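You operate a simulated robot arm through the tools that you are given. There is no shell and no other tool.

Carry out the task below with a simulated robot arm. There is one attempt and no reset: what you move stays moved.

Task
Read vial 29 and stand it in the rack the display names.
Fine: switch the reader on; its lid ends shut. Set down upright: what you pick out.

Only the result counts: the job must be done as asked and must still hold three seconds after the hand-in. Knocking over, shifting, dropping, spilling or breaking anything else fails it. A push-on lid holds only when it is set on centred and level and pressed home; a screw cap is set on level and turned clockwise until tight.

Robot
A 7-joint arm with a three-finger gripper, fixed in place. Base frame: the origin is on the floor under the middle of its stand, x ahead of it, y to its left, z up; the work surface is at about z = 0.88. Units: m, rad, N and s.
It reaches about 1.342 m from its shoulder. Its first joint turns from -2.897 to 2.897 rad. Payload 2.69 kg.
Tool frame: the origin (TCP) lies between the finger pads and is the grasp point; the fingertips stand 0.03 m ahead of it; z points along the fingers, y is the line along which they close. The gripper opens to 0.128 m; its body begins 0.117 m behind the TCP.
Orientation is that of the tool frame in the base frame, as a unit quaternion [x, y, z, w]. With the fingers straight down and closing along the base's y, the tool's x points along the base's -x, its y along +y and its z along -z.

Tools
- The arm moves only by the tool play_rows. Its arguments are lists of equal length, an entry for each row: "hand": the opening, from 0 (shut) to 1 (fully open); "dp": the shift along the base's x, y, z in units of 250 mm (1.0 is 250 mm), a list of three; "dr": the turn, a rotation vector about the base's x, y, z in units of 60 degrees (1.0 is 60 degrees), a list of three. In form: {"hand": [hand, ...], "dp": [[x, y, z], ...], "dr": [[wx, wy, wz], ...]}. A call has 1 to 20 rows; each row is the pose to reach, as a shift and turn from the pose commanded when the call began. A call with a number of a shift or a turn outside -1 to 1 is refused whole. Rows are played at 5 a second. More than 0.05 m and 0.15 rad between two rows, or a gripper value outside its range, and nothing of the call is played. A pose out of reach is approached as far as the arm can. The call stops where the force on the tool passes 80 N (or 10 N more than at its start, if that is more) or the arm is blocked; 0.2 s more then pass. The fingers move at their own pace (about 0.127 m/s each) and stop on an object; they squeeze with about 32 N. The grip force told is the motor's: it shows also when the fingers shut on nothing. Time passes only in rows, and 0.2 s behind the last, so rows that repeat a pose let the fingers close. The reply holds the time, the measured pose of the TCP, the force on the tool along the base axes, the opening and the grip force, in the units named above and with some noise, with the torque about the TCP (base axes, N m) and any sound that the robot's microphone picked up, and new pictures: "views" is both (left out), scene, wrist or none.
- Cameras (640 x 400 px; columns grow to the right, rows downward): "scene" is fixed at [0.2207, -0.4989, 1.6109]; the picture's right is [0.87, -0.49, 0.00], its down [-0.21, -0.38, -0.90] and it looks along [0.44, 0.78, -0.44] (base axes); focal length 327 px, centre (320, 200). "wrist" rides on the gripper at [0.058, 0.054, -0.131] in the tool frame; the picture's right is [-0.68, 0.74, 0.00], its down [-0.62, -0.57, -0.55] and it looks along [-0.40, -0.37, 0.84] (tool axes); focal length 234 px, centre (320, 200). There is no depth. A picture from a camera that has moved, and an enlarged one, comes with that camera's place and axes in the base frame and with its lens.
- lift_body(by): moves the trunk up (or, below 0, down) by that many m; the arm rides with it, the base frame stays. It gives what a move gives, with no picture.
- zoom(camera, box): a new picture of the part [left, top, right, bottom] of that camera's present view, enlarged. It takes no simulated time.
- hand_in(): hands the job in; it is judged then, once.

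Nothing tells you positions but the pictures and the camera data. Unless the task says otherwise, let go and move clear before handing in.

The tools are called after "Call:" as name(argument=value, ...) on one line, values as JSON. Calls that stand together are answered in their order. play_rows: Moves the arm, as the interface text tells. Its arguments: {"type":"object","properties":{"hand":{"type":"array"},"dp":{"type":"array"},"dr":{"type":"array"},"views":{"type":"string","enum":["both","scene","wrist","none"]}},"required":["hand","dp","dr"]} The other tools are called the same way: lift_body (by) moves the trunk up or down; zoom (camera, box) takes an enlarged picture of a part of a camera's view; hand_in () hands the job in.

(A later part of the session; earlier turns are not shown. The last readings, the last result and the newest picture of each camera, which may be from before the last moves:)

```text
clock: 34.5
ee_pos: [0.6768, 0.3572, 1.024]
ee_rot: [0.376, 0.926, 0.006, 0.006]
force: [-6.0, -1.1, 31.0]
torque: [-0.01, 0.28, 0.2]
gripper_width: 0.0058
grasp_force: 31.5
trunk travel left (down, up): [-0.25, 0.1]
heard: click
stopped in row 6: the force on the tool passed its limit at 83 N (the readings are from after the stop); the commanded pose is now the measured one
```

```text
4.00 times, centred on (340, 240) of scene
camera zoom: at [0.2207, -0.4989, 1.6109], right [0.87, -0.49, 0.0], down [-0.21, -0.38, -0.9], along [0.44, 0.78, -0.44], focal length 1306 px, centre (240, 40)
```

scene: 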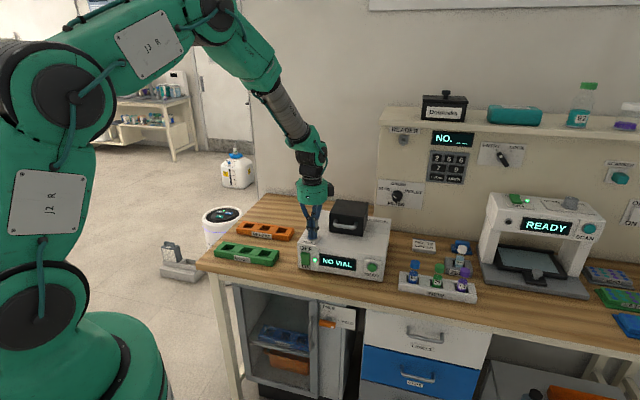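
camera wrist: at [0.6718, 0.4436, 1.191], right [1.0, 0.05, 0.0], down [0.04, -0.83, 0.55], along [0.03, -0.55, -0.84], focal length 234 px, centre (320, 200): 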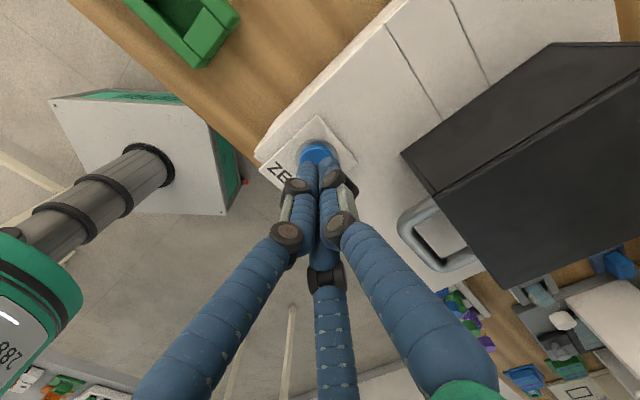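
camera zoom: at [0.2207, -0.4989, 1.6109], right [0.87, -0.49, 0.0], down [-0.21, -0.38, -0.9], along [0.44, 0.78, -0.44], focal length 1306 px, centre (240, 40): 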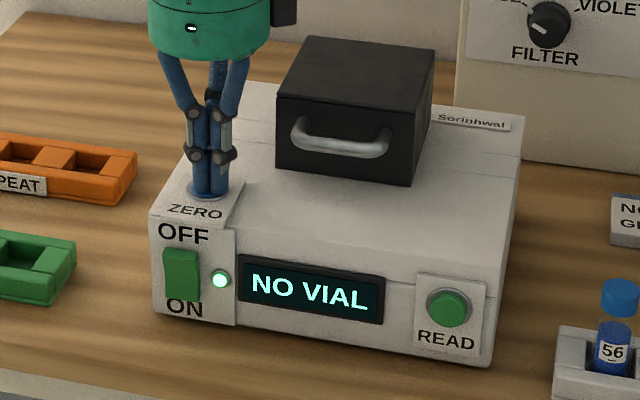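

ZERO clicked but the display still shows "NO VIAL", so a vial has to be in the well first. I'll lift off, straighten the tool and hover over the lid handle to open it.

Call:
play_rows(hand=[0, 0, 0, 0.1, 0.25, 0.25, 0.25], dp=[[0, 0, 0.16], [0, 0, 0.3], [0, 0, 0.384], [0.11, -0.074, 0.384], [0.22, -0.148, 0.384], [0.335, -0.222, 0.384], [0.335, -0.222, 0.384]], dr=[[0, 0, 0], [-0.0063, 0.0149, 0], [-0.0063, 0.0149, 0], [-0.0063, 0.0149, 0], [-0.0063, 0.0149, 0], [-0.0063, 0.0149, 0], [-0.0063, 0.0149, 0]], views="both")

Call:
zoom(camera="wrist", box=[240, 80, 440, 230])

Call:
zoom(camera="scene", box=[290, 150, 410, 280])

```text
clock: 36.1
ee_pos: [0.76, 0.3008, 1.1178]
ee_rot: [0.378, 0.926, -0.003, -0.003]
force: [0.0, 0.0, 0.1]
torque: [0.04, 0.0, 0.0]
gripper_width: 0.0317
grasp_force: 0.0
trunk travel left (down, up): [-0.25, 0.1]
camera wrist: at [0.7581, 0.3791, 1.2485], right [1.0, 0.05, -0.01], down [0.05, -0.83, 0.55], along [0.02, -0.55, -0.83], focal length 234 px, centre (320, 200)
```

scene: 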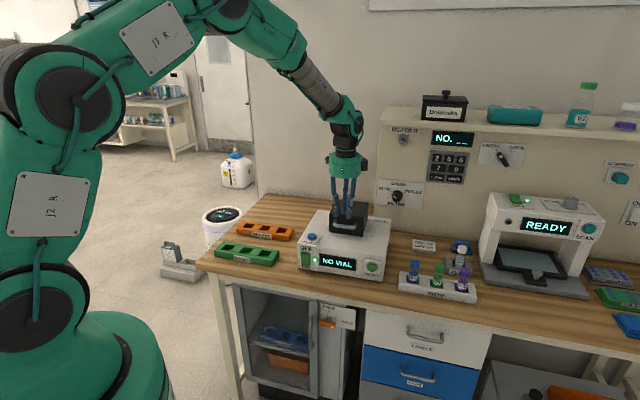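
wrist: 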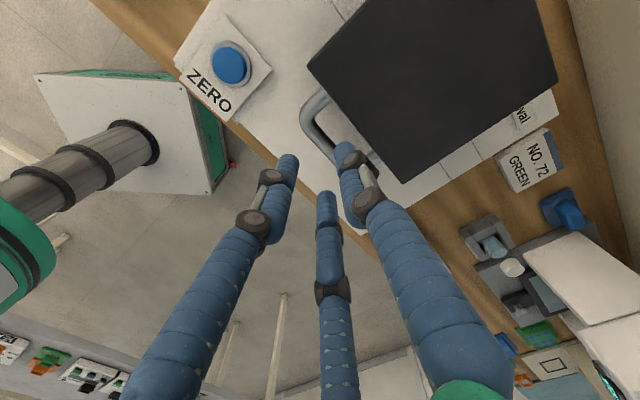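

```text
2.67 times, centred on (340, 155) of wrist
camera zoom: at [0.7581, 0.3791, 1.2485], right [1.0, 0.05, -0.01], down [0.05, -0.83, 0.55], along [0.02, -0.55, -0.83], focal length 624 px, centre (267, 320)
```

zoom: 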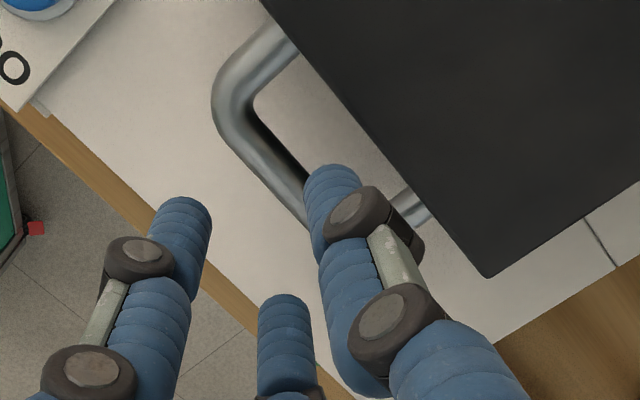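

```text
3.08 times, centred on (350, 215) of scene
camera zoom: at [0.2207, -0.4989, 1.6109], right [0.87, -0.49, 0.0], down [-0.21, -0.38, -0.9], along [0.44, 0.78, -0.44], focal length 1005 px, centre (228, 154)
```

zoom: 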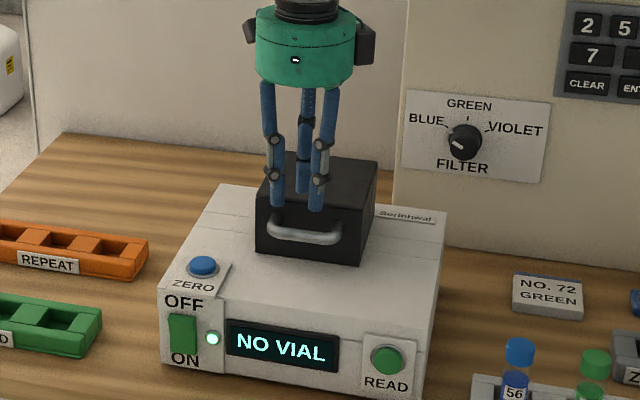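

The bar is at about d = 0.754, z = 1.038 and lines up with the fingers. I'll lower onto it with a small opening and close.

Call:
play_rows(hand=[0.23, 0.23, 0.23, 0.23, 0.1, 0, 0], dp=[[0.0034, 0.0034, -0.1], [0.0034, 0.0034, -0.18], [0.0034, 0.0034, -0.255], [0.0034, 0.0034, -0.255], [0.0034, 0.0034, -0.255], [0.0034, 0.0034, -0.255], [0.0034, 0.0034, -0.255]], dr=[[0, 0, 0], [0, 0, 0], [0, 0, 0], [0, 0, 0], [0, 0, 0], [0, 0, 0], [0, 0, 0]], views="both")

Call:
zoom(camera="wrist", box=[240, 80, 440, 230])

```text
clock: 37.7
ee_pos: [0.7608, 0.3017, 1.0524]
ee_rot: [0.378, 0.926, -0.003, -0.003]
force: [5.4, 5.4, 0.9]
torque: [0.03, -0.09, -0.47]
gripper_width: 0.0217
grasp_force: 45.0
trunk travel left (down, up): [-0.25, 0.1]
camera wrist: at [0.7579, 0.3806, 1.1843], right [1.0, 0.05, -0.01], down [0.05, -0.83, 0.55], along [0.02, -0.55, -0.83], focal length 234 px, centre (320, 200)
```

scene: 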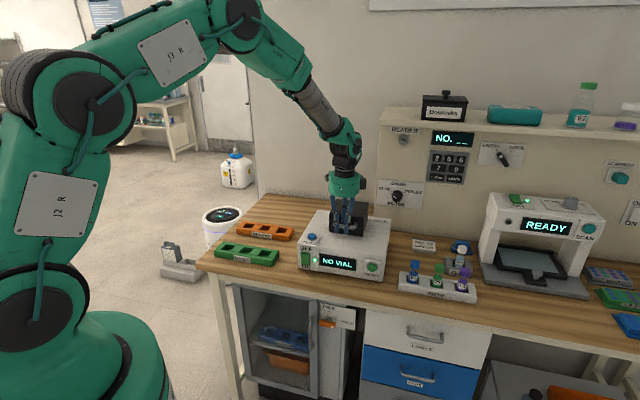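
wrist: 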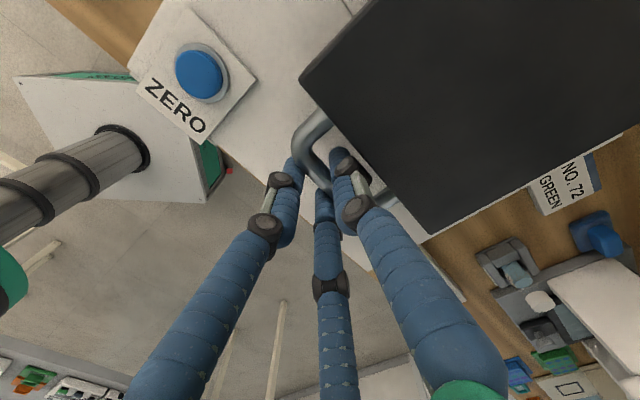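

```text
2.67 times, centred on (340, 155) of wrist
camera zoom: at [0.7579, 0.3806, 1.1843], right [1.0, 0.05, -0.01], down [0.05, -0.83, 0.55], along [0.02, -0.55, -0.83], focal length 624 px, centre (267, 320)
```

zoom: 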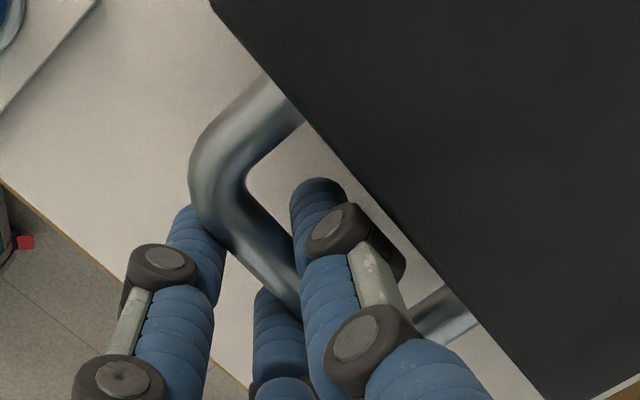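

I have the handle, and the sideways drift shows the bench is turned exactly 45°. I'll swing the lid open along the fitted arc, hinge at d ≈ 0.916, z ≈ 0.985, radius 0.169.

Call:
play_rows(hand=[0, 0, 0, 0, 0], dp=[[0.0246, 0.0246, 0.0864], [0.0577, 0.0577, 0.1668], [0.0984, 0.0984, 0.2396], [0.1459, 0.1459, 0.3036], [0.1994, 0.1994, 0.3576]], dr=[[0.0149, -0.0149, 0], [0.0297, -0.0297, 0], [0.0446, -0.0446, 0], [0.0594, -0.0594, 0], [0.0743, -0.0743, 0]], views="scene")

Call:
zoom(camera="scene", box=[290, 130, 410, 260])

```text
clock: 38.9
ee_pos: [0.8116, 0.3521, 1.1412]
ee_rot: [0.377, 0.925, 0.048, 0.018]
force: [-0.8, 1.8, -1.0]
torque: [-0.14, -0.2, -0.36]
gripper_width: 0.022
grasp_force: 45.7
trunk travel left (down, up): [-0.25, 0.1]
```

scene: 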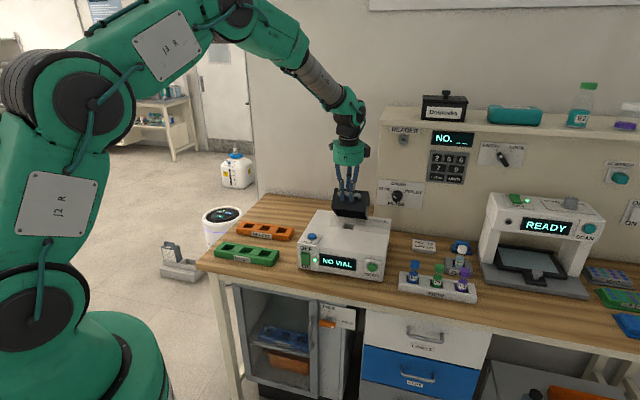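

```text
3.08 times, centred on (350, 195) of scene
camera zoom: at [0.2207, -0.4989, 1.6109], right [0.87, -0.49, 0.0], down [-0.21, -0.38, -0.9], along [0.44, 0.78, -0.44], focal length 1005 px, centre (228, 215)
```

zoom: 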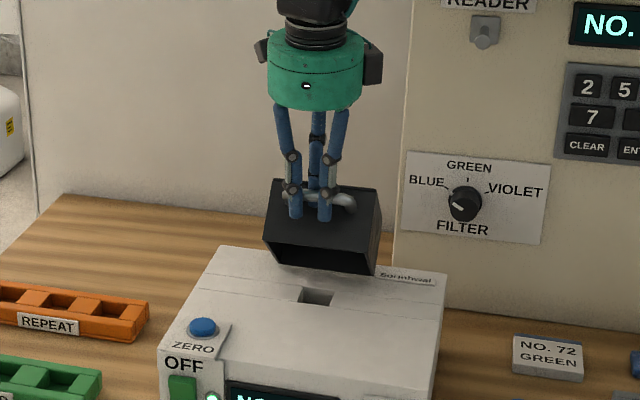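

Forces are nearly zero, so the arc is right. I'll continue to fully open.

Call:
play_rows(hand=[0, 0, 0, 0, 0, 0], dp=[[0.058, 0.058, 0.0428], [0.1202, 0.1202, 0.0732], [0.1847, 0.1847, 0.0912], [0.2503, 0.2503, 0.096], [0.3157, 0.3157, 0.088], [0.3801, 0.3801, 0.0668]], dr=[[0.0149, -0.0149, 0], [0.0297, -0.0297, 0], [0.0446, -0.0446, 0], [0.0594, -0.0594, 0], [0.0743, -0.0743, 0], [0.0891, -0.0891, 0]], views="scene")

Call:
zoom(camera="scene", box=[290, 110, 410, 240])

```text
clock: 40.3
ee_pos: [0.9063, 0.4478, 1.1573]
ee_rot: [0.375, 0.92, 0.108, 0.043]
force: [1.0, 0.4, -3.9]
torque: [0.21, -0.22, -0.45]
gripper_width: 0.0222
grasp_force: 45.1
trunk travel left (down, up): [-0.25, 0.1]
```

scene: 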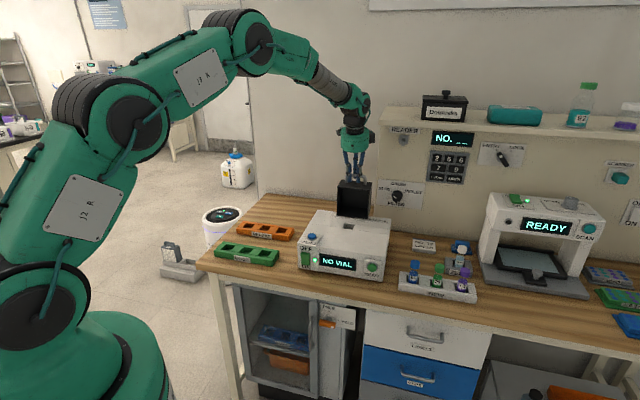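

```text
3.08 times, centred on (350, 175) of scene
camera zoom: at [0.2207, -0.4989, 1.6109], right [0.87, -0.49, 0.0], down [-0.21, -0.38, -0.9], along [0.44, 0.78, -0.44], focal length 1005 px, centre (228, 277)
```

zoom: 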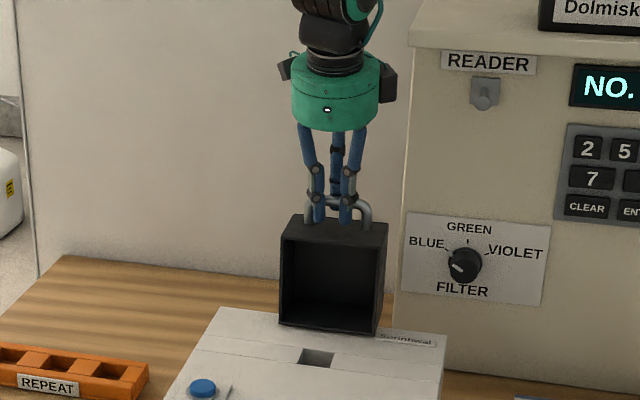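

The lid is almost at its open stop. I'll finish the arc, let go, and withdraw along the tool axis.

Call:
play_rows(hand=[0, 0, 0.2, 0.45, 0.45, 0.45, 0.45, 0.45], dp=[[0.03, 0.03, -0.014], [0.0464, 0.0464, -0.0244], [0.0464, 0.0464, -0.0244], [0.0464, 0.0464, -0.0244], [0.0464, 0.0464, -0.0244], [0.03, 0.03, 0.06], [-0.02, -0.02, 0.18], [-0.07, -0.07, 0.33]], dr=[[0.0149, -0.0149, 0], [0.0149, -0.0149, 0], [0.0149, -0.0149, 0], [0.0149, -0.0149, 0], [0.0149, -0.0149, 0], [0.0149, -0.0149, 0], [0.0149, -0.0149, 0], [0.0149, -0.0149, 0]], views="both")

Call:
zoom(camera="scene", box=[290, 110, 410, 240])

```text
clock: 42.1
ee_pos: [0.8868, 0.4297, 1.2402]
ee_rot: [0.374, 0.919, 0.119, 0.047]
force: [0.2, 0.2, -0.6]
torque: [0.0, -0.02, 0.0]
gripper_width: 0.0578
grasp_force: 0.1
trunk travel left (down, up): [-0.25, 0.1]
camera wrist: at [0.8593, 0.4826, 1.3821], right [0.98, 0.04, 0.18], down [-0.04, -0.92, 0.39], along [0.18, -0.39, -0.9], focal length 234 px, centre (320, 200)
```

scene: 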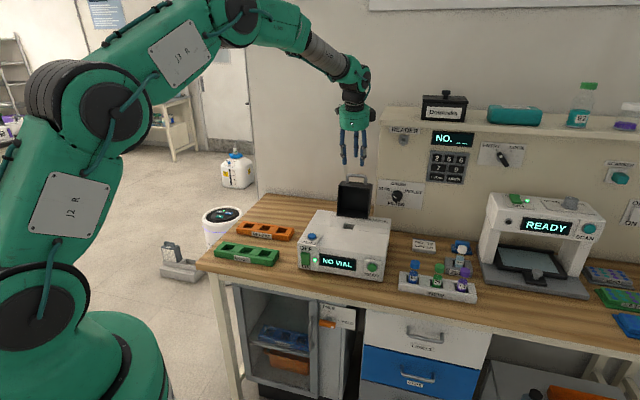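
wrist: 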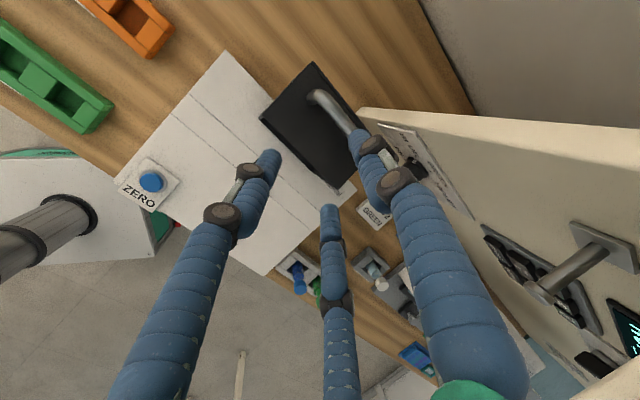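

```text
3.08 times, centred on (350, 175) of scene
camera zoom: at [0.2207, -0.4989, 1.6109], right [0.87, -0.49, 0.0], down [-0.21, -0.38, -0.9], along [0.44, 0.78, -0.44], focal length 1005 px, centre (228, 277)
```

zoom: 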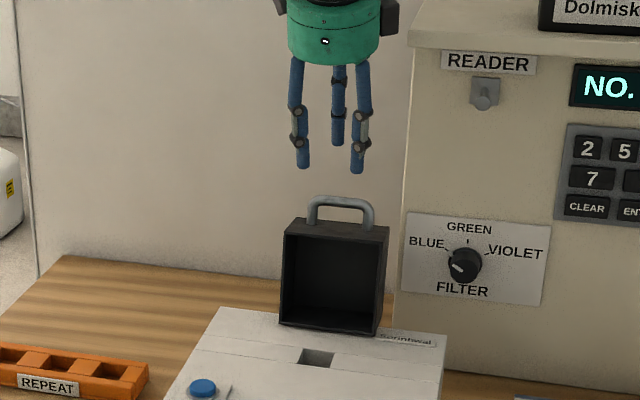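

The lid stands open again and nothing else moved. Next I'll untilt and travel to a viewpoint above the vials and the ZERO holder.

Call:
play_rows(hand=[0.6, 0.6, 0.6, 0.6, 0.6, 0.6, 0.6], dp=[[0.04, -0.14, 0.03], [0.08, -0.28, 0.06], [0.12, -0.42, 0.08], [0.16, -0.57, 0.08], [0.2, -0.72, 0.08], [0.24, -0.86, 0.08], [0.28, -1.0, 0.08]], dr=[[0, 0, 0], [-0.06, 0.056, 0], [-0.12, 0.113, -0.005], [-0.177, 0.169, -0.01], [-0.177, 0.169, -0.01], [-0.177, 0.169, -0.01], [-0.177, 0.169, -0.01]], views="none")

Call:
play_rows(hand=[0.6, 0.6, 0.6, 0.6, 0.6], dp=[[0.033, -0.123, 0], [0.066, -0.246, 0], [0.1, -0.37, 0], [0.132, -0.492, 0], [0.132, -0.492, 0]], dr=[[0, 0, 0], [0, 0, 0], [0, 0, 0], [0, 0, 0], [0, 0, 0]], views="both")

```text
clock: 43.7
ee_pos: [0.9579, 0.1776, 1.261]
ee_rot: [0.382, 0.924, -0.001, 0.001]
force: [-0.3, 0.5, -0.6]
torque: [0.03, 0.02, 0.04]
gripper_width: 0.077
grasp_force: 0.1
trunk travel left (down, up): [-0.25, 0.1]
```

```text
clock: 44.9
ee_pos: [0.9915, 0.056, 1.2609]
ee_rot: [0.382, 0.924, -0.002, 0.001]
force: [-0.4, -1.3, -0.3]
torque: [0.08, -0.01, -0.01]
gripper_width: 0.0769
grasp_force: 0.1
trunk travel left (down, up): [-0.25, 0.1]
camera wrist: at [0.9882, 0.1343, 1.3926], right [1.0, 0.04, 0.0], down [0.04, -0.83, 0.55], along [0.02, -0.55, -0.83], focal length 234 px, centre (320, 200)
```

scene: 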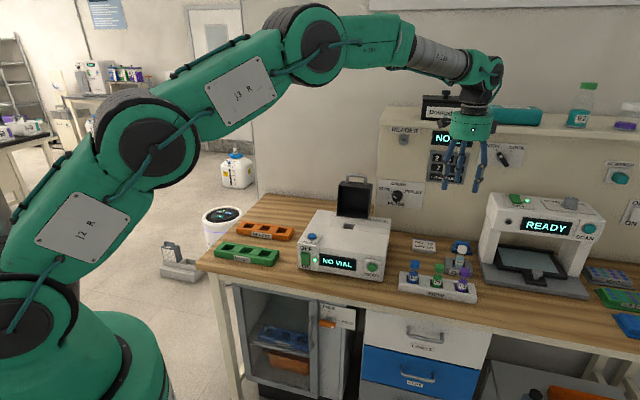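
wrist: 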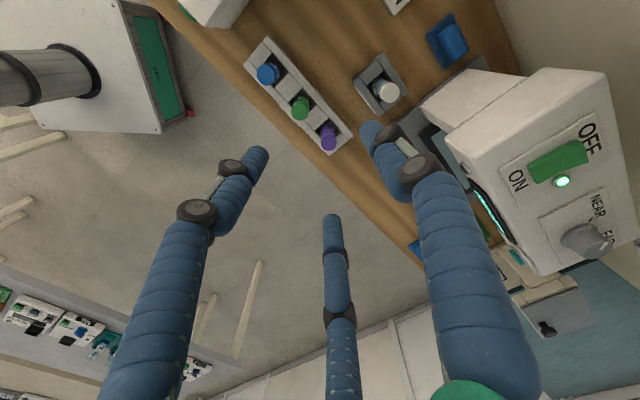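

This view shows the NEW rack vials, the ZERO vial and the scanner's left side. I'll zoom in to measure.

Call:
zoom(camera="wrist", box=[230, 20, 430, 160])

Call:
zoom(camera="wrist", box=[340, 0, 640, 190])

Call:
zoom(camera="scene", box=[390, 220, 500, 310])

```text
2.86 times, centred on (330, 90) of wrist
camera zoom: at [0.9882, 0.1343, 1.3926], right [1.0, 0.04, 0.0], down [0.04, -0.83, 0.55], along [0.02, -0.55, -0.83], focal length 669 px, centre (291, 514)
```

zoom: 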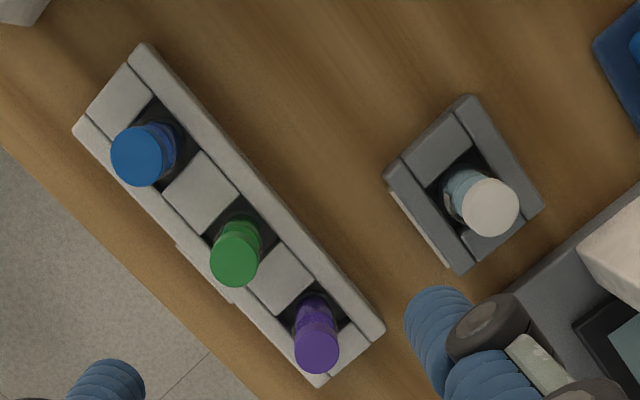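

```text
2.11 times, centred on (490, 95) of wrist
camera zoom: at [0.9882, 0.1343, 1.3926], right [1.0, 0.04, 0.0], down [0.04, -0.83, 0.55], along [0.02, -0.55, -0.83], focal length 493 px, centre (-38, 421)
```

zoom: 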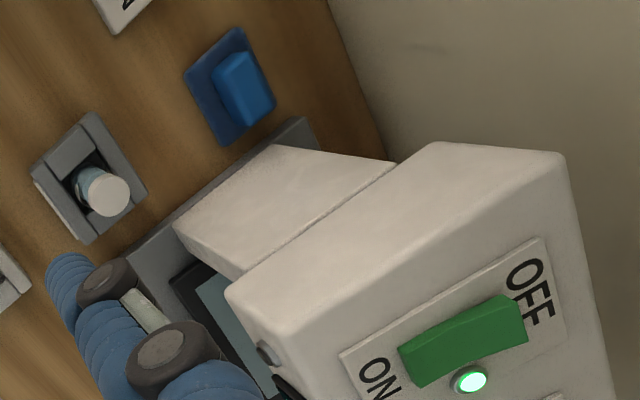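

```text
4.44 times, centred on (445, 265) of scene
camera zoom: at [0.2207, -0.4989, 1.6109], right [0.87, -0.49, 0.0], down [-0.21, -0.38, -0.9], along [0.44, 0.78, -0.44], focal length 1451 px, centre (-236, -89)
```

zoom: 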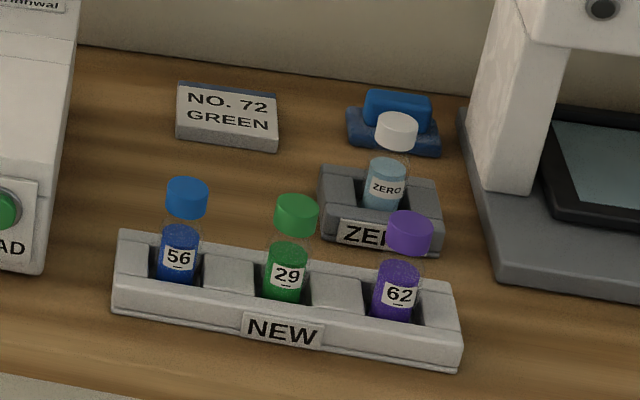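

Measurements:
- The ZERO vial's cap is at about (1.106, 0.077), with its top near z = 0.968.
- The scanner head tops out around z = 1.056, so the hand will clear it.

I'll move above the ZERO vial and partway down.

Call:
play_rows(hand=[0.42, 0.42, 0.42, 0.42, 0.42, 0.42], dp=[[0.114, 0.02, -0.1], [0.228, 0.04, -0.22], [0.342, 0.06, -0.34], [0.457, 0.082, -0.48], [0.457, 0.082, -0.64], [0.457, 0.082, -0.64]], dr=[[0, 0, 0], [0, 0, 0], [0, 0, 0], [0, 0, 0], [0, 0, 0], [0, 0, 0]], views="both")

Call:
zoom(camera="wrist", box=[220, 60, 440, 220])

Call:
zoom(camera="scene", box=[400, 160, 520, 300])

```text
clock: 46.3
ee_pos: [1.0845, 0.076, 1.1101]
ee_rot: [0.381, 0.924, 0.001, 0.005]
force: [-3.9, -1.1, 4.6]
torque: [0.06, -0.52, -0.01]
gripper_width: 0.0538
grasp_force: 0.1
out of reach, approached as far as the arm can: row 4, 5, 6
trunk travel left (down, up): [-0.25, 0.1]
camera wrist: at [1.0804, 0.1546, 1.2404], right [1.0, 0.04, 0.01], down [0.03, -0.83, 0.55], along [0.03, -0.55, -0.83], focal length 234 px, centre (320, 200)
```

scene: 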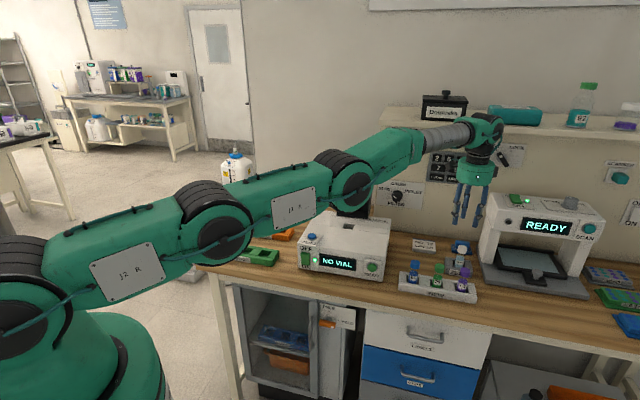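
wrist: 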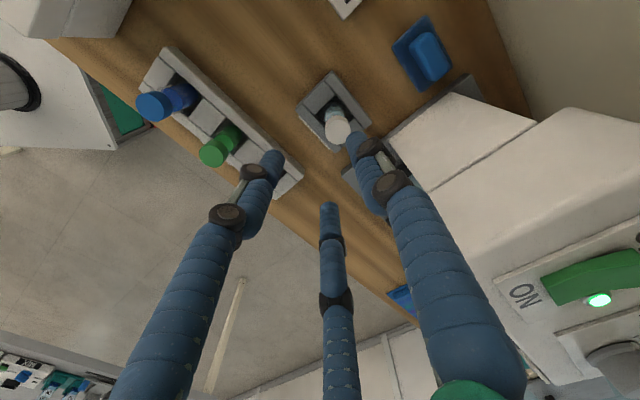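

```text
2.50 times, centred on (330, 140) of wrist
camera zoom: at [1.0804, 0.1546, 1.2404], right [1.0, 0.04, 0.01], down [0.03, -0.83, 0.55], along [0.03, -0.55, -0.83], focal length 585 px, centre (295, 350)
```

zoom: 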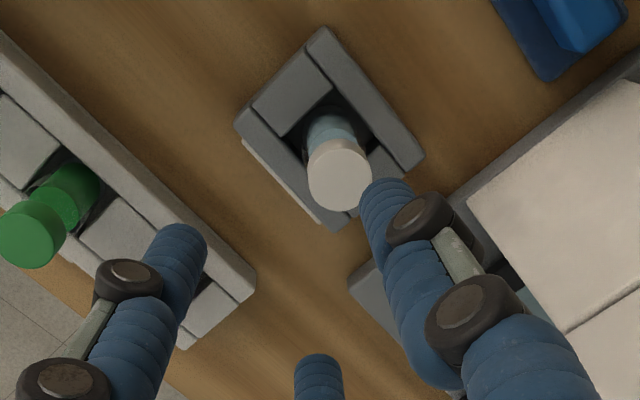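

```text
2.86 times, centred on (460, 230) of scene
camera zoom: at [0.2207, -0.4989, 1.6109], right [0.87, -0.49, 0.0], down [-0.21, -0.38, -0.9], along [0.44, 0.78, -0.44], focal length 933 px, centre (-80, 114)
```

zoom: 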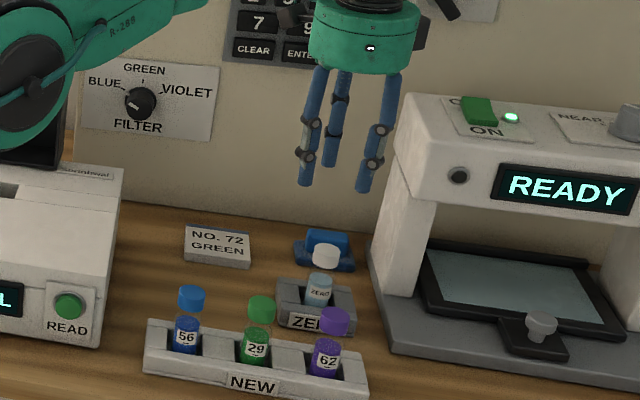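

The target is just past reach with a vertical tool (stopped at x = 1.085). A small outward tilt of about 8° should gain enough, so I'll back up slightly and tilt first, then look at the resulting pose.

Call:
play_rows(hand=[0.42, 0.42, 0.42], dp=[[-0.12, 0, 0], [-0.12, 0, 0], [-0.12, 0, 0]], dr=[[0.0045, -0.066, 0], [0.0089, -0.133, 0], [0.0089, -0.133, 0]], views="none")

```text
clock: 47.1
ee_pos: [1.0566, 0.074, 1.1173]
ee_rot: [0.381, 0.921, 0.033, 0.069]
force: [-2.4, -0.9, 9.6]
torque: [0.18, -0.13, 0.03]
gripper_width: 0.0537
grasp_force: 0.2
trunk travel left (down, up): [-0.25, 0.1]
```

The force reading looks a little high, so I'll let the arm settle and take a look.

Call:
play_rows(hand=[0.42, 0.42], dp=[[0, 0, 0], [0, 0, 0]], dr=[[0, 0, 0], [0, 0, 0]], views="both")

Call:
zoom(camera="scene", box=[300, 100, 520, 300])

```text
clock: 47.7
ee_pos: [1.0591, 0.0753, 1.1006]
ee_rot: [0.381, 0.922, 0.03, 0.063]
force: [-0.5, 0.4, 1.1]
torque: [-0.02, -0.04, -0.03]
gripper_width: 0.0536
grasp_force: 0.1
trunk travel left (down, up): [-0.25, 0.1]
camera wrist: at [1.0379, 0.1532, 1.2316], right [0.99, 0.04, 0.14], down [-0.04, -0.84, 0.54], along [0.14, -0.54, -0.83], focal length 234 px, centre (320, 200)
```

scene: 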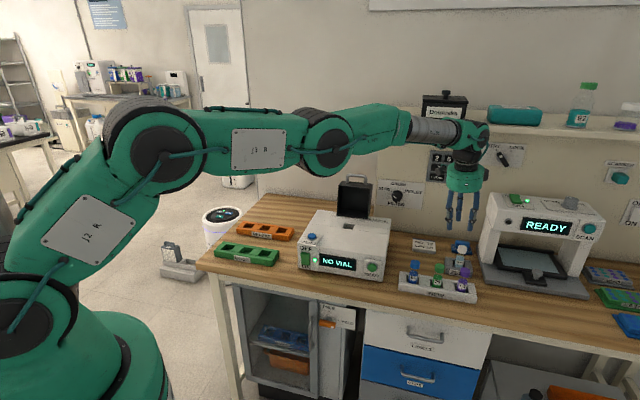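
wrist: 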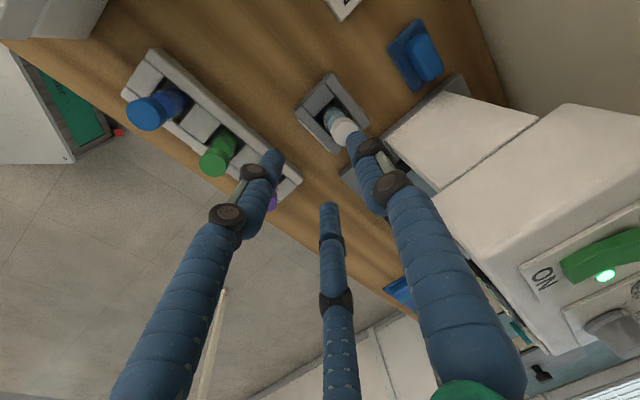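

```text
2.00 times, centred on (410, 200) of scene
camera zoom: at [0.2207, -0.4989, 1.6109], right [0.87, -0.49, 0.0], down [-0.21, -0.38, -0.9], along [0.44, 0.78, -0.44], focal length 653 px, centre (140, 200)
```

zoom: 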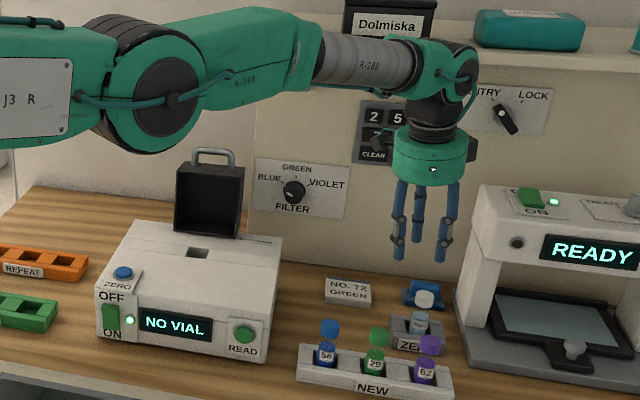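

The arm settled with its elbow up and no contact. With the tilt on I'll try moving over the ZERO cap and lower a bit.

Call:
play_rows(hand=[0.42, 0.42, 0.42, 0.42], dp=[[0.096, -0.002, -0.08], [0.192, -0.003, -0.16], [0.192, -0.003, -0.16], [0.192, -0.003, -0.16]], dr=[[0, 0, 0], [0, 0, 0], [0, 0, 0], [0, 0, 0]], views="both")

Call:
zoom(camera="wrist", box=[220, 60, 440, 220])

Call:
zoom(camera="scene", box=[400, 160, 520, 300])

```text
clock: 48.7
ee_pos: [1.1076, 0.0744, 1.0613]
ee_rot: [0.381, 0.922, 0.03, 0.063]
force: [-0.6, 0.0, 0.0]
torque: [0.01, -0.02, 0.03]
gripper_width: 0.0538
grasp_force: 0.0
trunk travel left (down, up): [-0.25, 0.1]
camera wrist: at [1.0866, 0.1532, 1.1912], right [0.99, 0.04, 0.14], down [-0.04, -0.84, 0.54], along [0.14, -0.54, -0.83], focal length 234 px, centre (320, 200)
```

scene: 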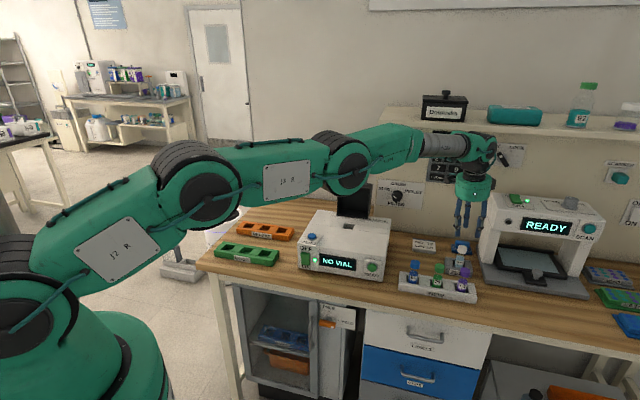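
wrist: 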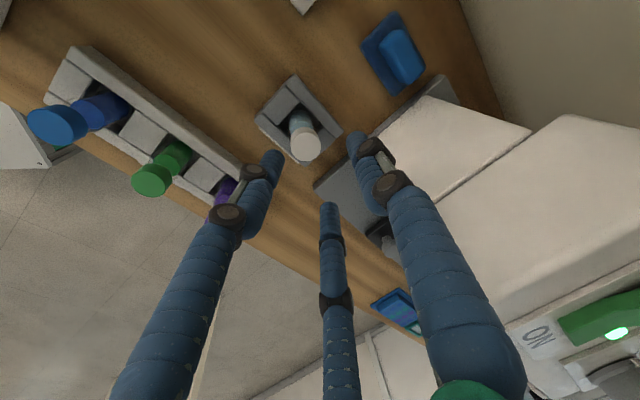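

```text
2.50 times, centred on (330, 140) of wrist
camera zoom: at [1.0866, 0.1532, 1.1912], right [0.99, 0.04, 0.14], down [-0.04, -0.84, 0.54], along [0.14, -0.54, -0.83], focal length 585 px, centre (295, 350)
```

zoom: 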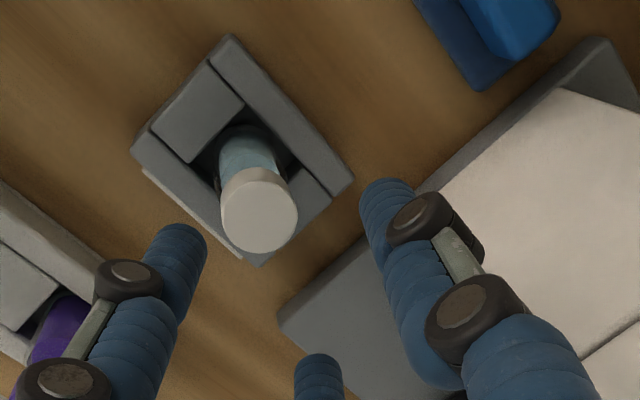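

```text
2.86 times, centred on (460, 230) of scene
camera zoom: at [0.2207, -0.4989, 1.6109], right [0.87, -0.49, 0.0], down [-0.21, -0.38, -0.9], along [0.44, 0.78, -0.44], focal length 933 px, centre (-80, 114)
```

zoom: 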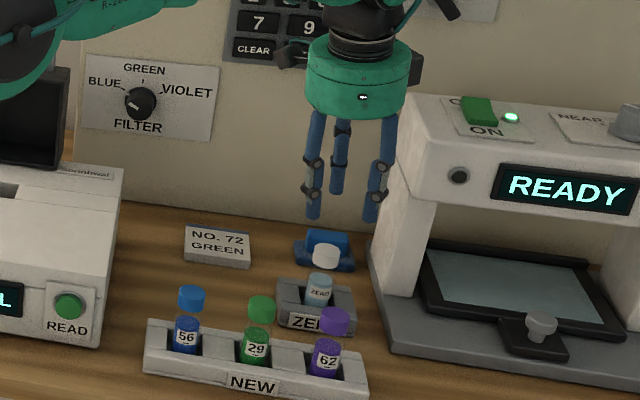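

The cap is directly under the grasp point at (1.107, 0.0745). I'll descend around it.

Call:
play_rows(hand=[0.42, 0.42, 0.42, 0.42], dp=[[-0.002, 0, -0.14], [-0.002, 0, -0.28], [-0.002, 0, -0.417], [-0.002, 0, -0.417]], dr=[[0, 0, 0], [0, 0, 0], [0, 0, 0], [0, 0, 0]], views="both")

Call:
zoom(camera="wrist", box=[220, 60, 440, 220])

Call:
zoom(camera="scene", box=[400, 180, 520, 300])

```text
clock: 49.7
ee_pos: [1.1074, 0.0767, 0.9561]
ee_rot: [0.382, 0.922, 0.03, 0.063]
force: [-0.5, 0.1, -0.6]
torque: [0.01, 0.05, 0.03]
gripper_width: 0.0537
grasp_force: 0.1
trunk travel left (down, up): [-0.25, 0.1]
camera wrist: at [1.0859, 0.1538, 1.0859], right [0.99, 0.04, 0.14], down [-0.04, -0.84, 0.54], along [0.14, -0.54, -0.83], focal length 234 px, centre (320, 200)
```

scene: 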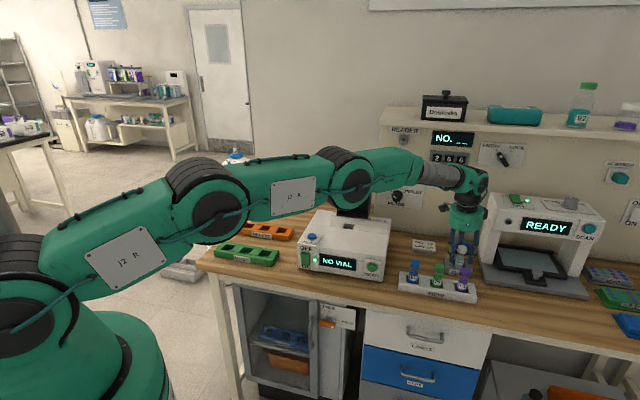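
wrist: 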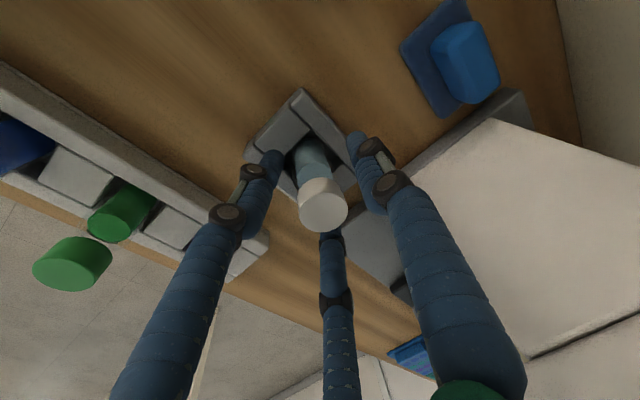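

```text
2.50 times, centred on (330, 140) of wrist
camera zoom: at [1.0859, 0.1538, 1.0859], right [0.99, 0.04, 0.14], down [-0.04, -0.84, 0.54], along [0.14, -0.54, -0.83], focal length 585 px, centre (295, 350)
```

zoom: 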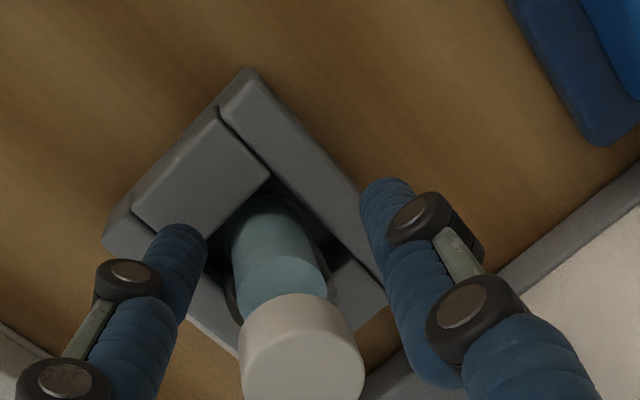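

```text
3.33 times, centred on (460, 240) of scene
camera zoom: at [0.2207, -0.4989, 1.6109], right [0.87, -0.49, 0.0], down [-0.21, -0.38, -0.9], along [0.44, 0.78, -0.44], focal length 1089 px, centre (-147, 67)
```

zoom: 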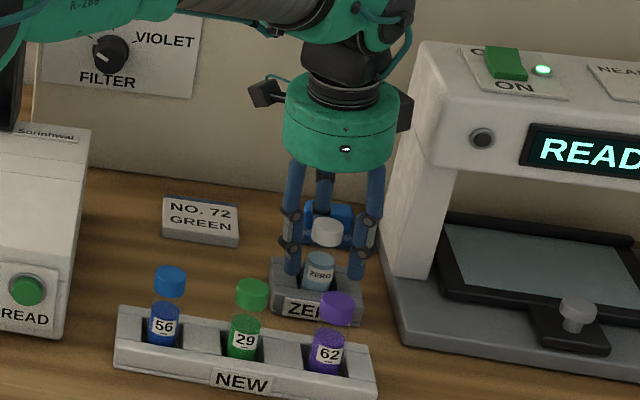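

The cap is centred between the fingers. I'll close on it slowly.

Call:
play_rows(hand=[0.34, 0.3, 0.26, 0.22, 0.15, 0.05, 0, 0], dp=[[0, 0, 0], [0, 0, 0], [0, 0, 0], [0, 0, 0], [0, 0, 0], [0, 0, 0], [0, 0, 0], [0, 0, 0]], dr=[[0, 0, 0], [0, 0, 0], [0, 0, 0], [0, 0, 0], [0, 0, 0], [0, 0, 0], [0, 0, 0], [0, 0, 0]], views="both")

Call:
zoom(camera="wrist", box=[220, 100, 440, 260])

Call:
zoom(camera="scene", box=[400, 180, 520, 300])

```text
clock: 51.5
ee_pos: [1.1077, 0.0769, 0.9551]
ee_rot: [0.381, 0.922, 0.029, 0.064]
force: [0.4, -0.2, 1.1]
torque: [-0.03, 0.05, -0.05]
gripper_width: 0.0312
grasp_force: 31.8
trunk travel left (down, up): [-0.25, 0.1]
camera wrist: at [1.0854, 0.1537, 1.0865], right [0.99, 0.04, 0.14], down [-0.04, -0.84, 0.54], along [0.14, -0.54, -0.83], focal length 234 px, centre (320, 200)
```

scene: 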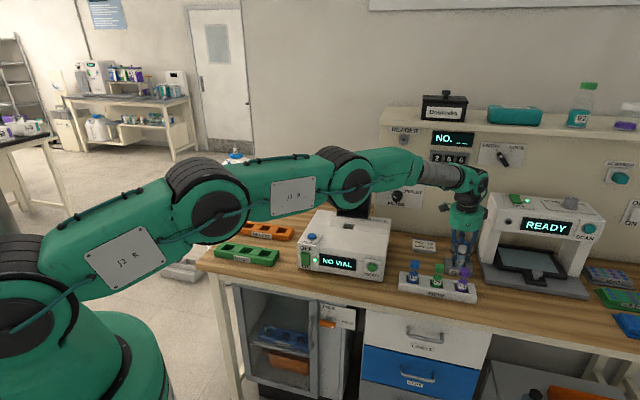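
wrist: 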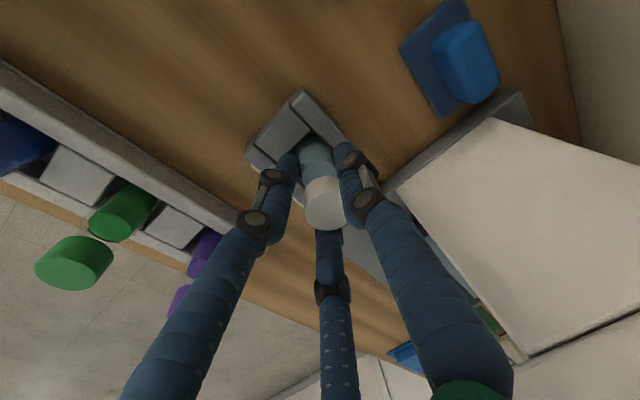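

```text
2.50 times, centred on (330, 180) of wrist
camera zoom: at [1.0854, 0.1537, 1.0865], right [0.99, 0.04, 0.14], down [-0.04, -0.84, 0.54], along [0.14, -0.54, -0.83], focal length 585 px, centre (295, 250)
```

zoom: 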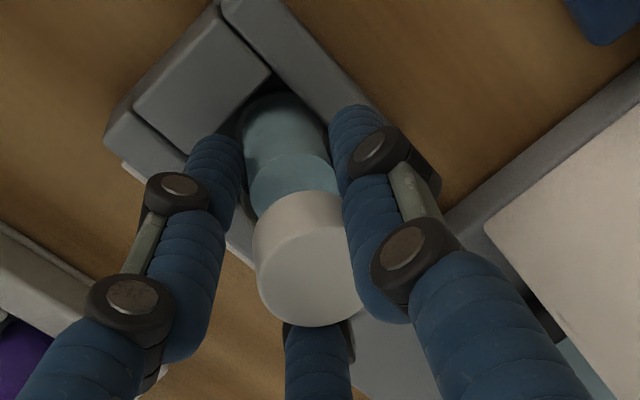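

```text
3.33 times, centred on (460, 240) of scene
camera zoom: at [0.2207, -0.4989, 1.6109], right [0.87, -0.49, 0.0], down [-0.21, -0.38, -0.9], along [0.44, 0.78, -0.44], focal length 1089 px, centre (-147, 67)
```

zoom: 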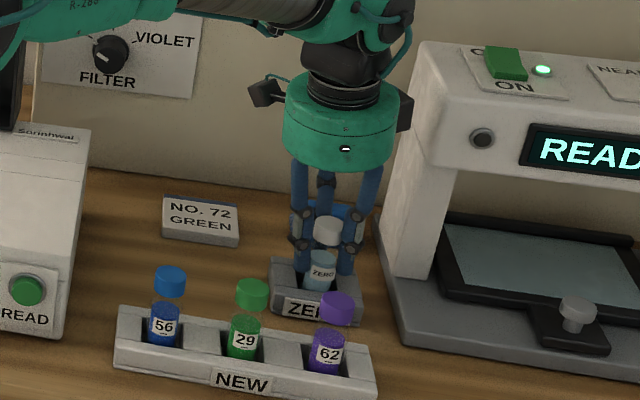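

The ZERO vial is held at a width of 0.031. I'll lift it straight up, keeping the tool's orientation so the vial stays upright.

Call:
play_rows(hand=[0, 0, 0, 0, 0, 0], dp=[[0, 0, 0.06], [0, 0, 0.16], [0, 0, 0.3], [0, 0, 0.46], [0, 0, 0.62], [0, 0, 0.62]], dr=[[0, 0, 0], [0, 0, 0], [0, 0, 0], [0, 0, 0], [0, 0, 0], [0, 0, 0]], views="both")

Call:
zoom(camera="scene", box=[400, 150, 520, 300])

Call:
zoom(camera="wrist", box=[220, 60, 440, 260])

```text
clock: 52.9
ee_pos: [1.1072, 0.0742, 1.1119]
ee_rot: [0.381, 0.922, 0.03, 0.064]
force: [0.3, -0.2, 0.0]
torque: [-0.02, -0.04, -0.01]
gripper_width: 0.0317
grasp_force: 32.1
trunk travel left (down, up): [-0.25, 0.1]
camera wrist: at [1.0854, 0.1532, 1.2417], right [0.99, 0.04, 0.14], down [-0.04, -0.84, 0.54], along [0.14, -0.54, -0.83], focal length 234 px, centre (320, 200)
```

scene: 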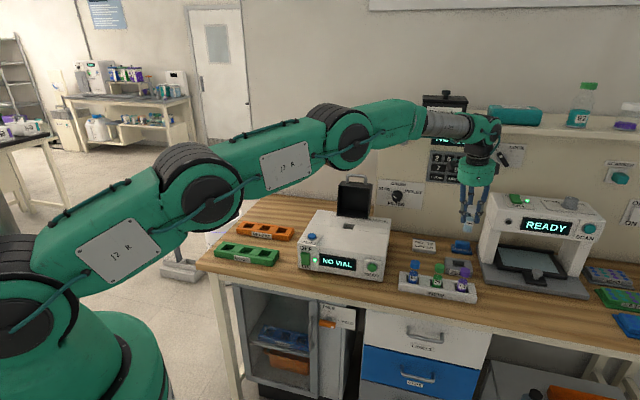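
wrist: 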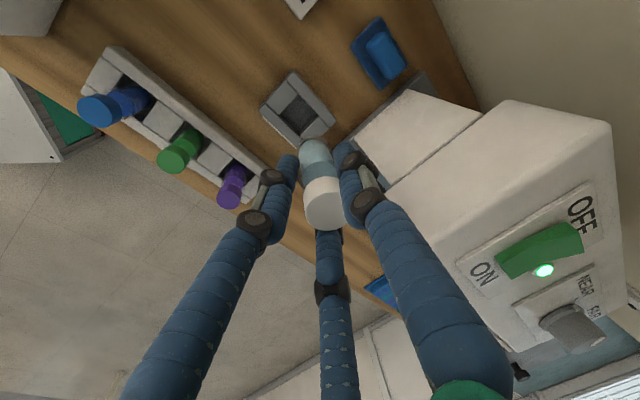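

```text
2.67 times, centred on (460, 225) of scene
camera zoom: at [0.2207, -0.4989, 1.6109], right [0.87, -0.49, 0.0], down [-0.21, -0.38, -0.9], along [0.44, 0.78, -0.44], focal length 871 px, centre (-53, 133)
```

zoom: 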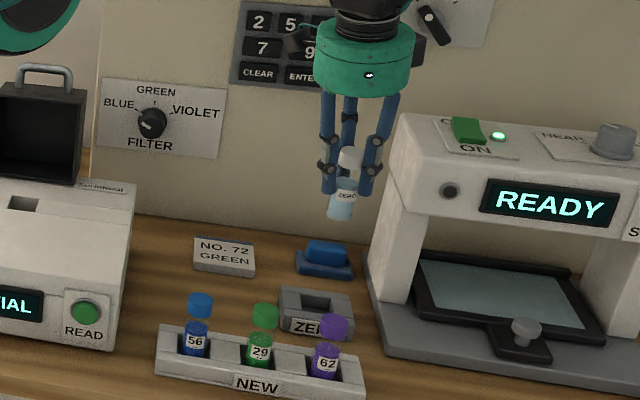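

```text
2.00 times, centred on (330, 160) of wrist
camera zoom: at [1.0854, 0.1532, 1.2417], right [0.99, 0.04, 0.14], down [-0.04, -0.84, 0.54], along [0.14, -0.54, -0.83], focal length 468 px, centre (300, 280)
```

zoom: 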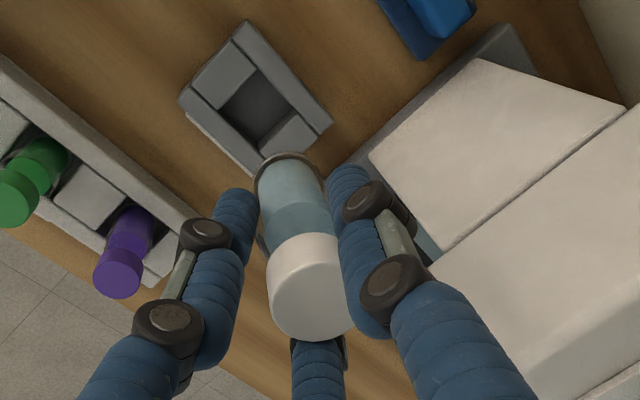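

The ZERO vial is out and hanging vertically. I'll carry it at constant orientation to above the reader's well.

Call:
play_rows(hand=[0, 0, 0, 0, 0, 0], dp=[[0, 0, 0.12], [0, 0, 0.2], [-0.13, 0.14, 0.2], [-0.26, 0.28, 0.2], [-0.4, 0.43, 0.2], [-0.53, 0.58, 0.2]], dr=[[0, 0, 0], [0, 0, 0], [0, 0, 0], [0, 0, 0], [0, 0, 0], [0, 0, 0]], views="none")

Call:
play_rows(hand=[0, 0, 0, 0, 0, 0], dp=[[-0.13, 0.14, 0], [-0.26, 0.28, 0], [-0.39, 0.43, 0], [-0.5, 0.54, 0], [-0.543, 0.61, 0], [-0.543, 0.61, 0]], dr=[[0, 0, 0], [0, 0, 0], [0, 0, 0], [0, 0, 0], [0, 0, 0], [0, 0, 0]], views="both")

Call:
zoom(camera="wrist", box=[200, 40, 440, 240])

Call:
zoom(camera="scene", box=[290, 110, 420, 260])

```text
refused: row 5 steps farther than a row can; nothing moved
```

```text
clock: 54.3
ee_pos: [0.9737, 0.2278, 1.1126]
ee_rot: [0.381, 0.922, 0.029, 0.064]
force: [0.9, -0.2, 0.0]
torque: [0.01, 0.02, -0.02]
gripper_width: 0.031
grasp_force: 31.3
trunk travel left (down, up): [-0.25, 0.1]
camera wrist: at [0.9518, 0.306, 1.2421], right [0.99, 0.04, 0.14], down [-0.04, -0.84, 0.54], along [0.14, -0.54, -0.83], focal length 234 px, centre (320, 200)
```

scene: 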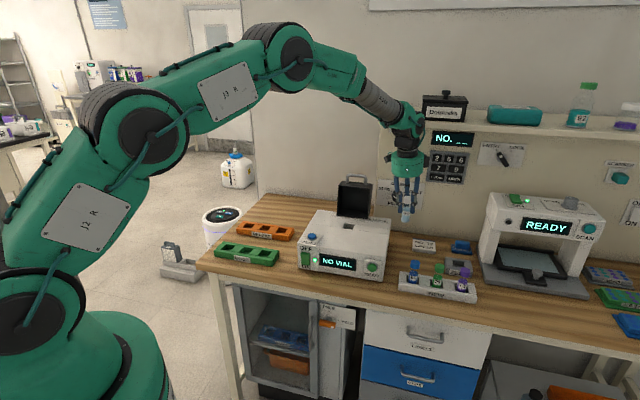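
wrist: 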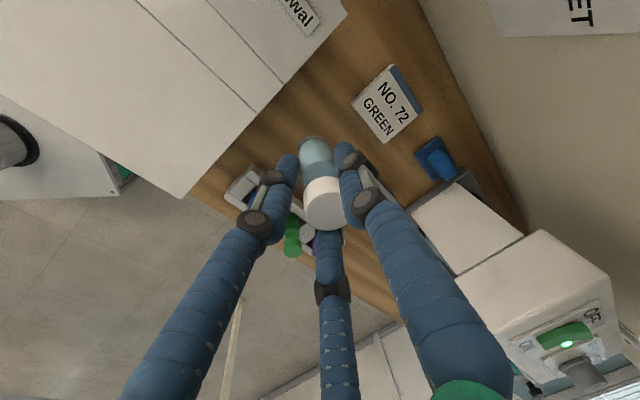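

```text
2.00 times, centred on (320, 140) of wrist
camera zoom: at [0.9518, 0.306, 1.2421], right [0.99, 0.04, 0.14], down [-0.04, -0.84, 0.54], along [0.14, -0.54, -0.83], focal length 468 px, centre (320, 320)
```

zoom: 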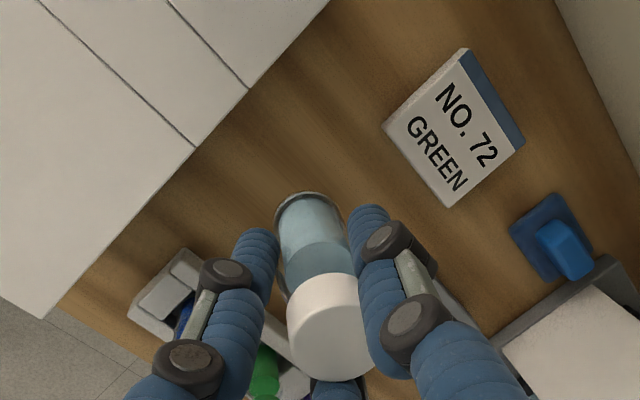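

```text
2.67 times, centred on (355, 185) of scene
camera zoom: at [0.2207, -0.4989, 1.6109], right [0.87, -0.49, 0.0], down [-0.21, -0.38, -0.9], along [0.44, 0.78, -0.44], focal length 871 px, centre (227, 240)
```

zoom: 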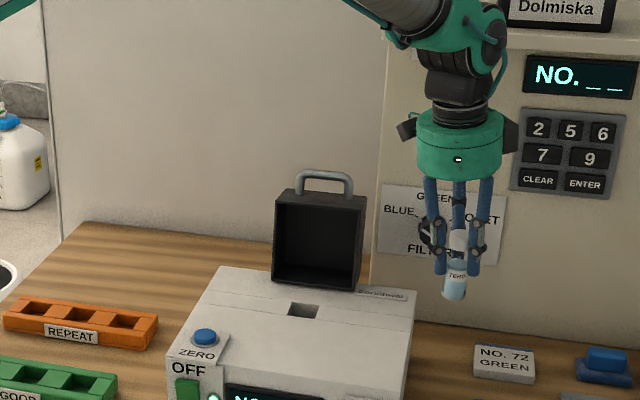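

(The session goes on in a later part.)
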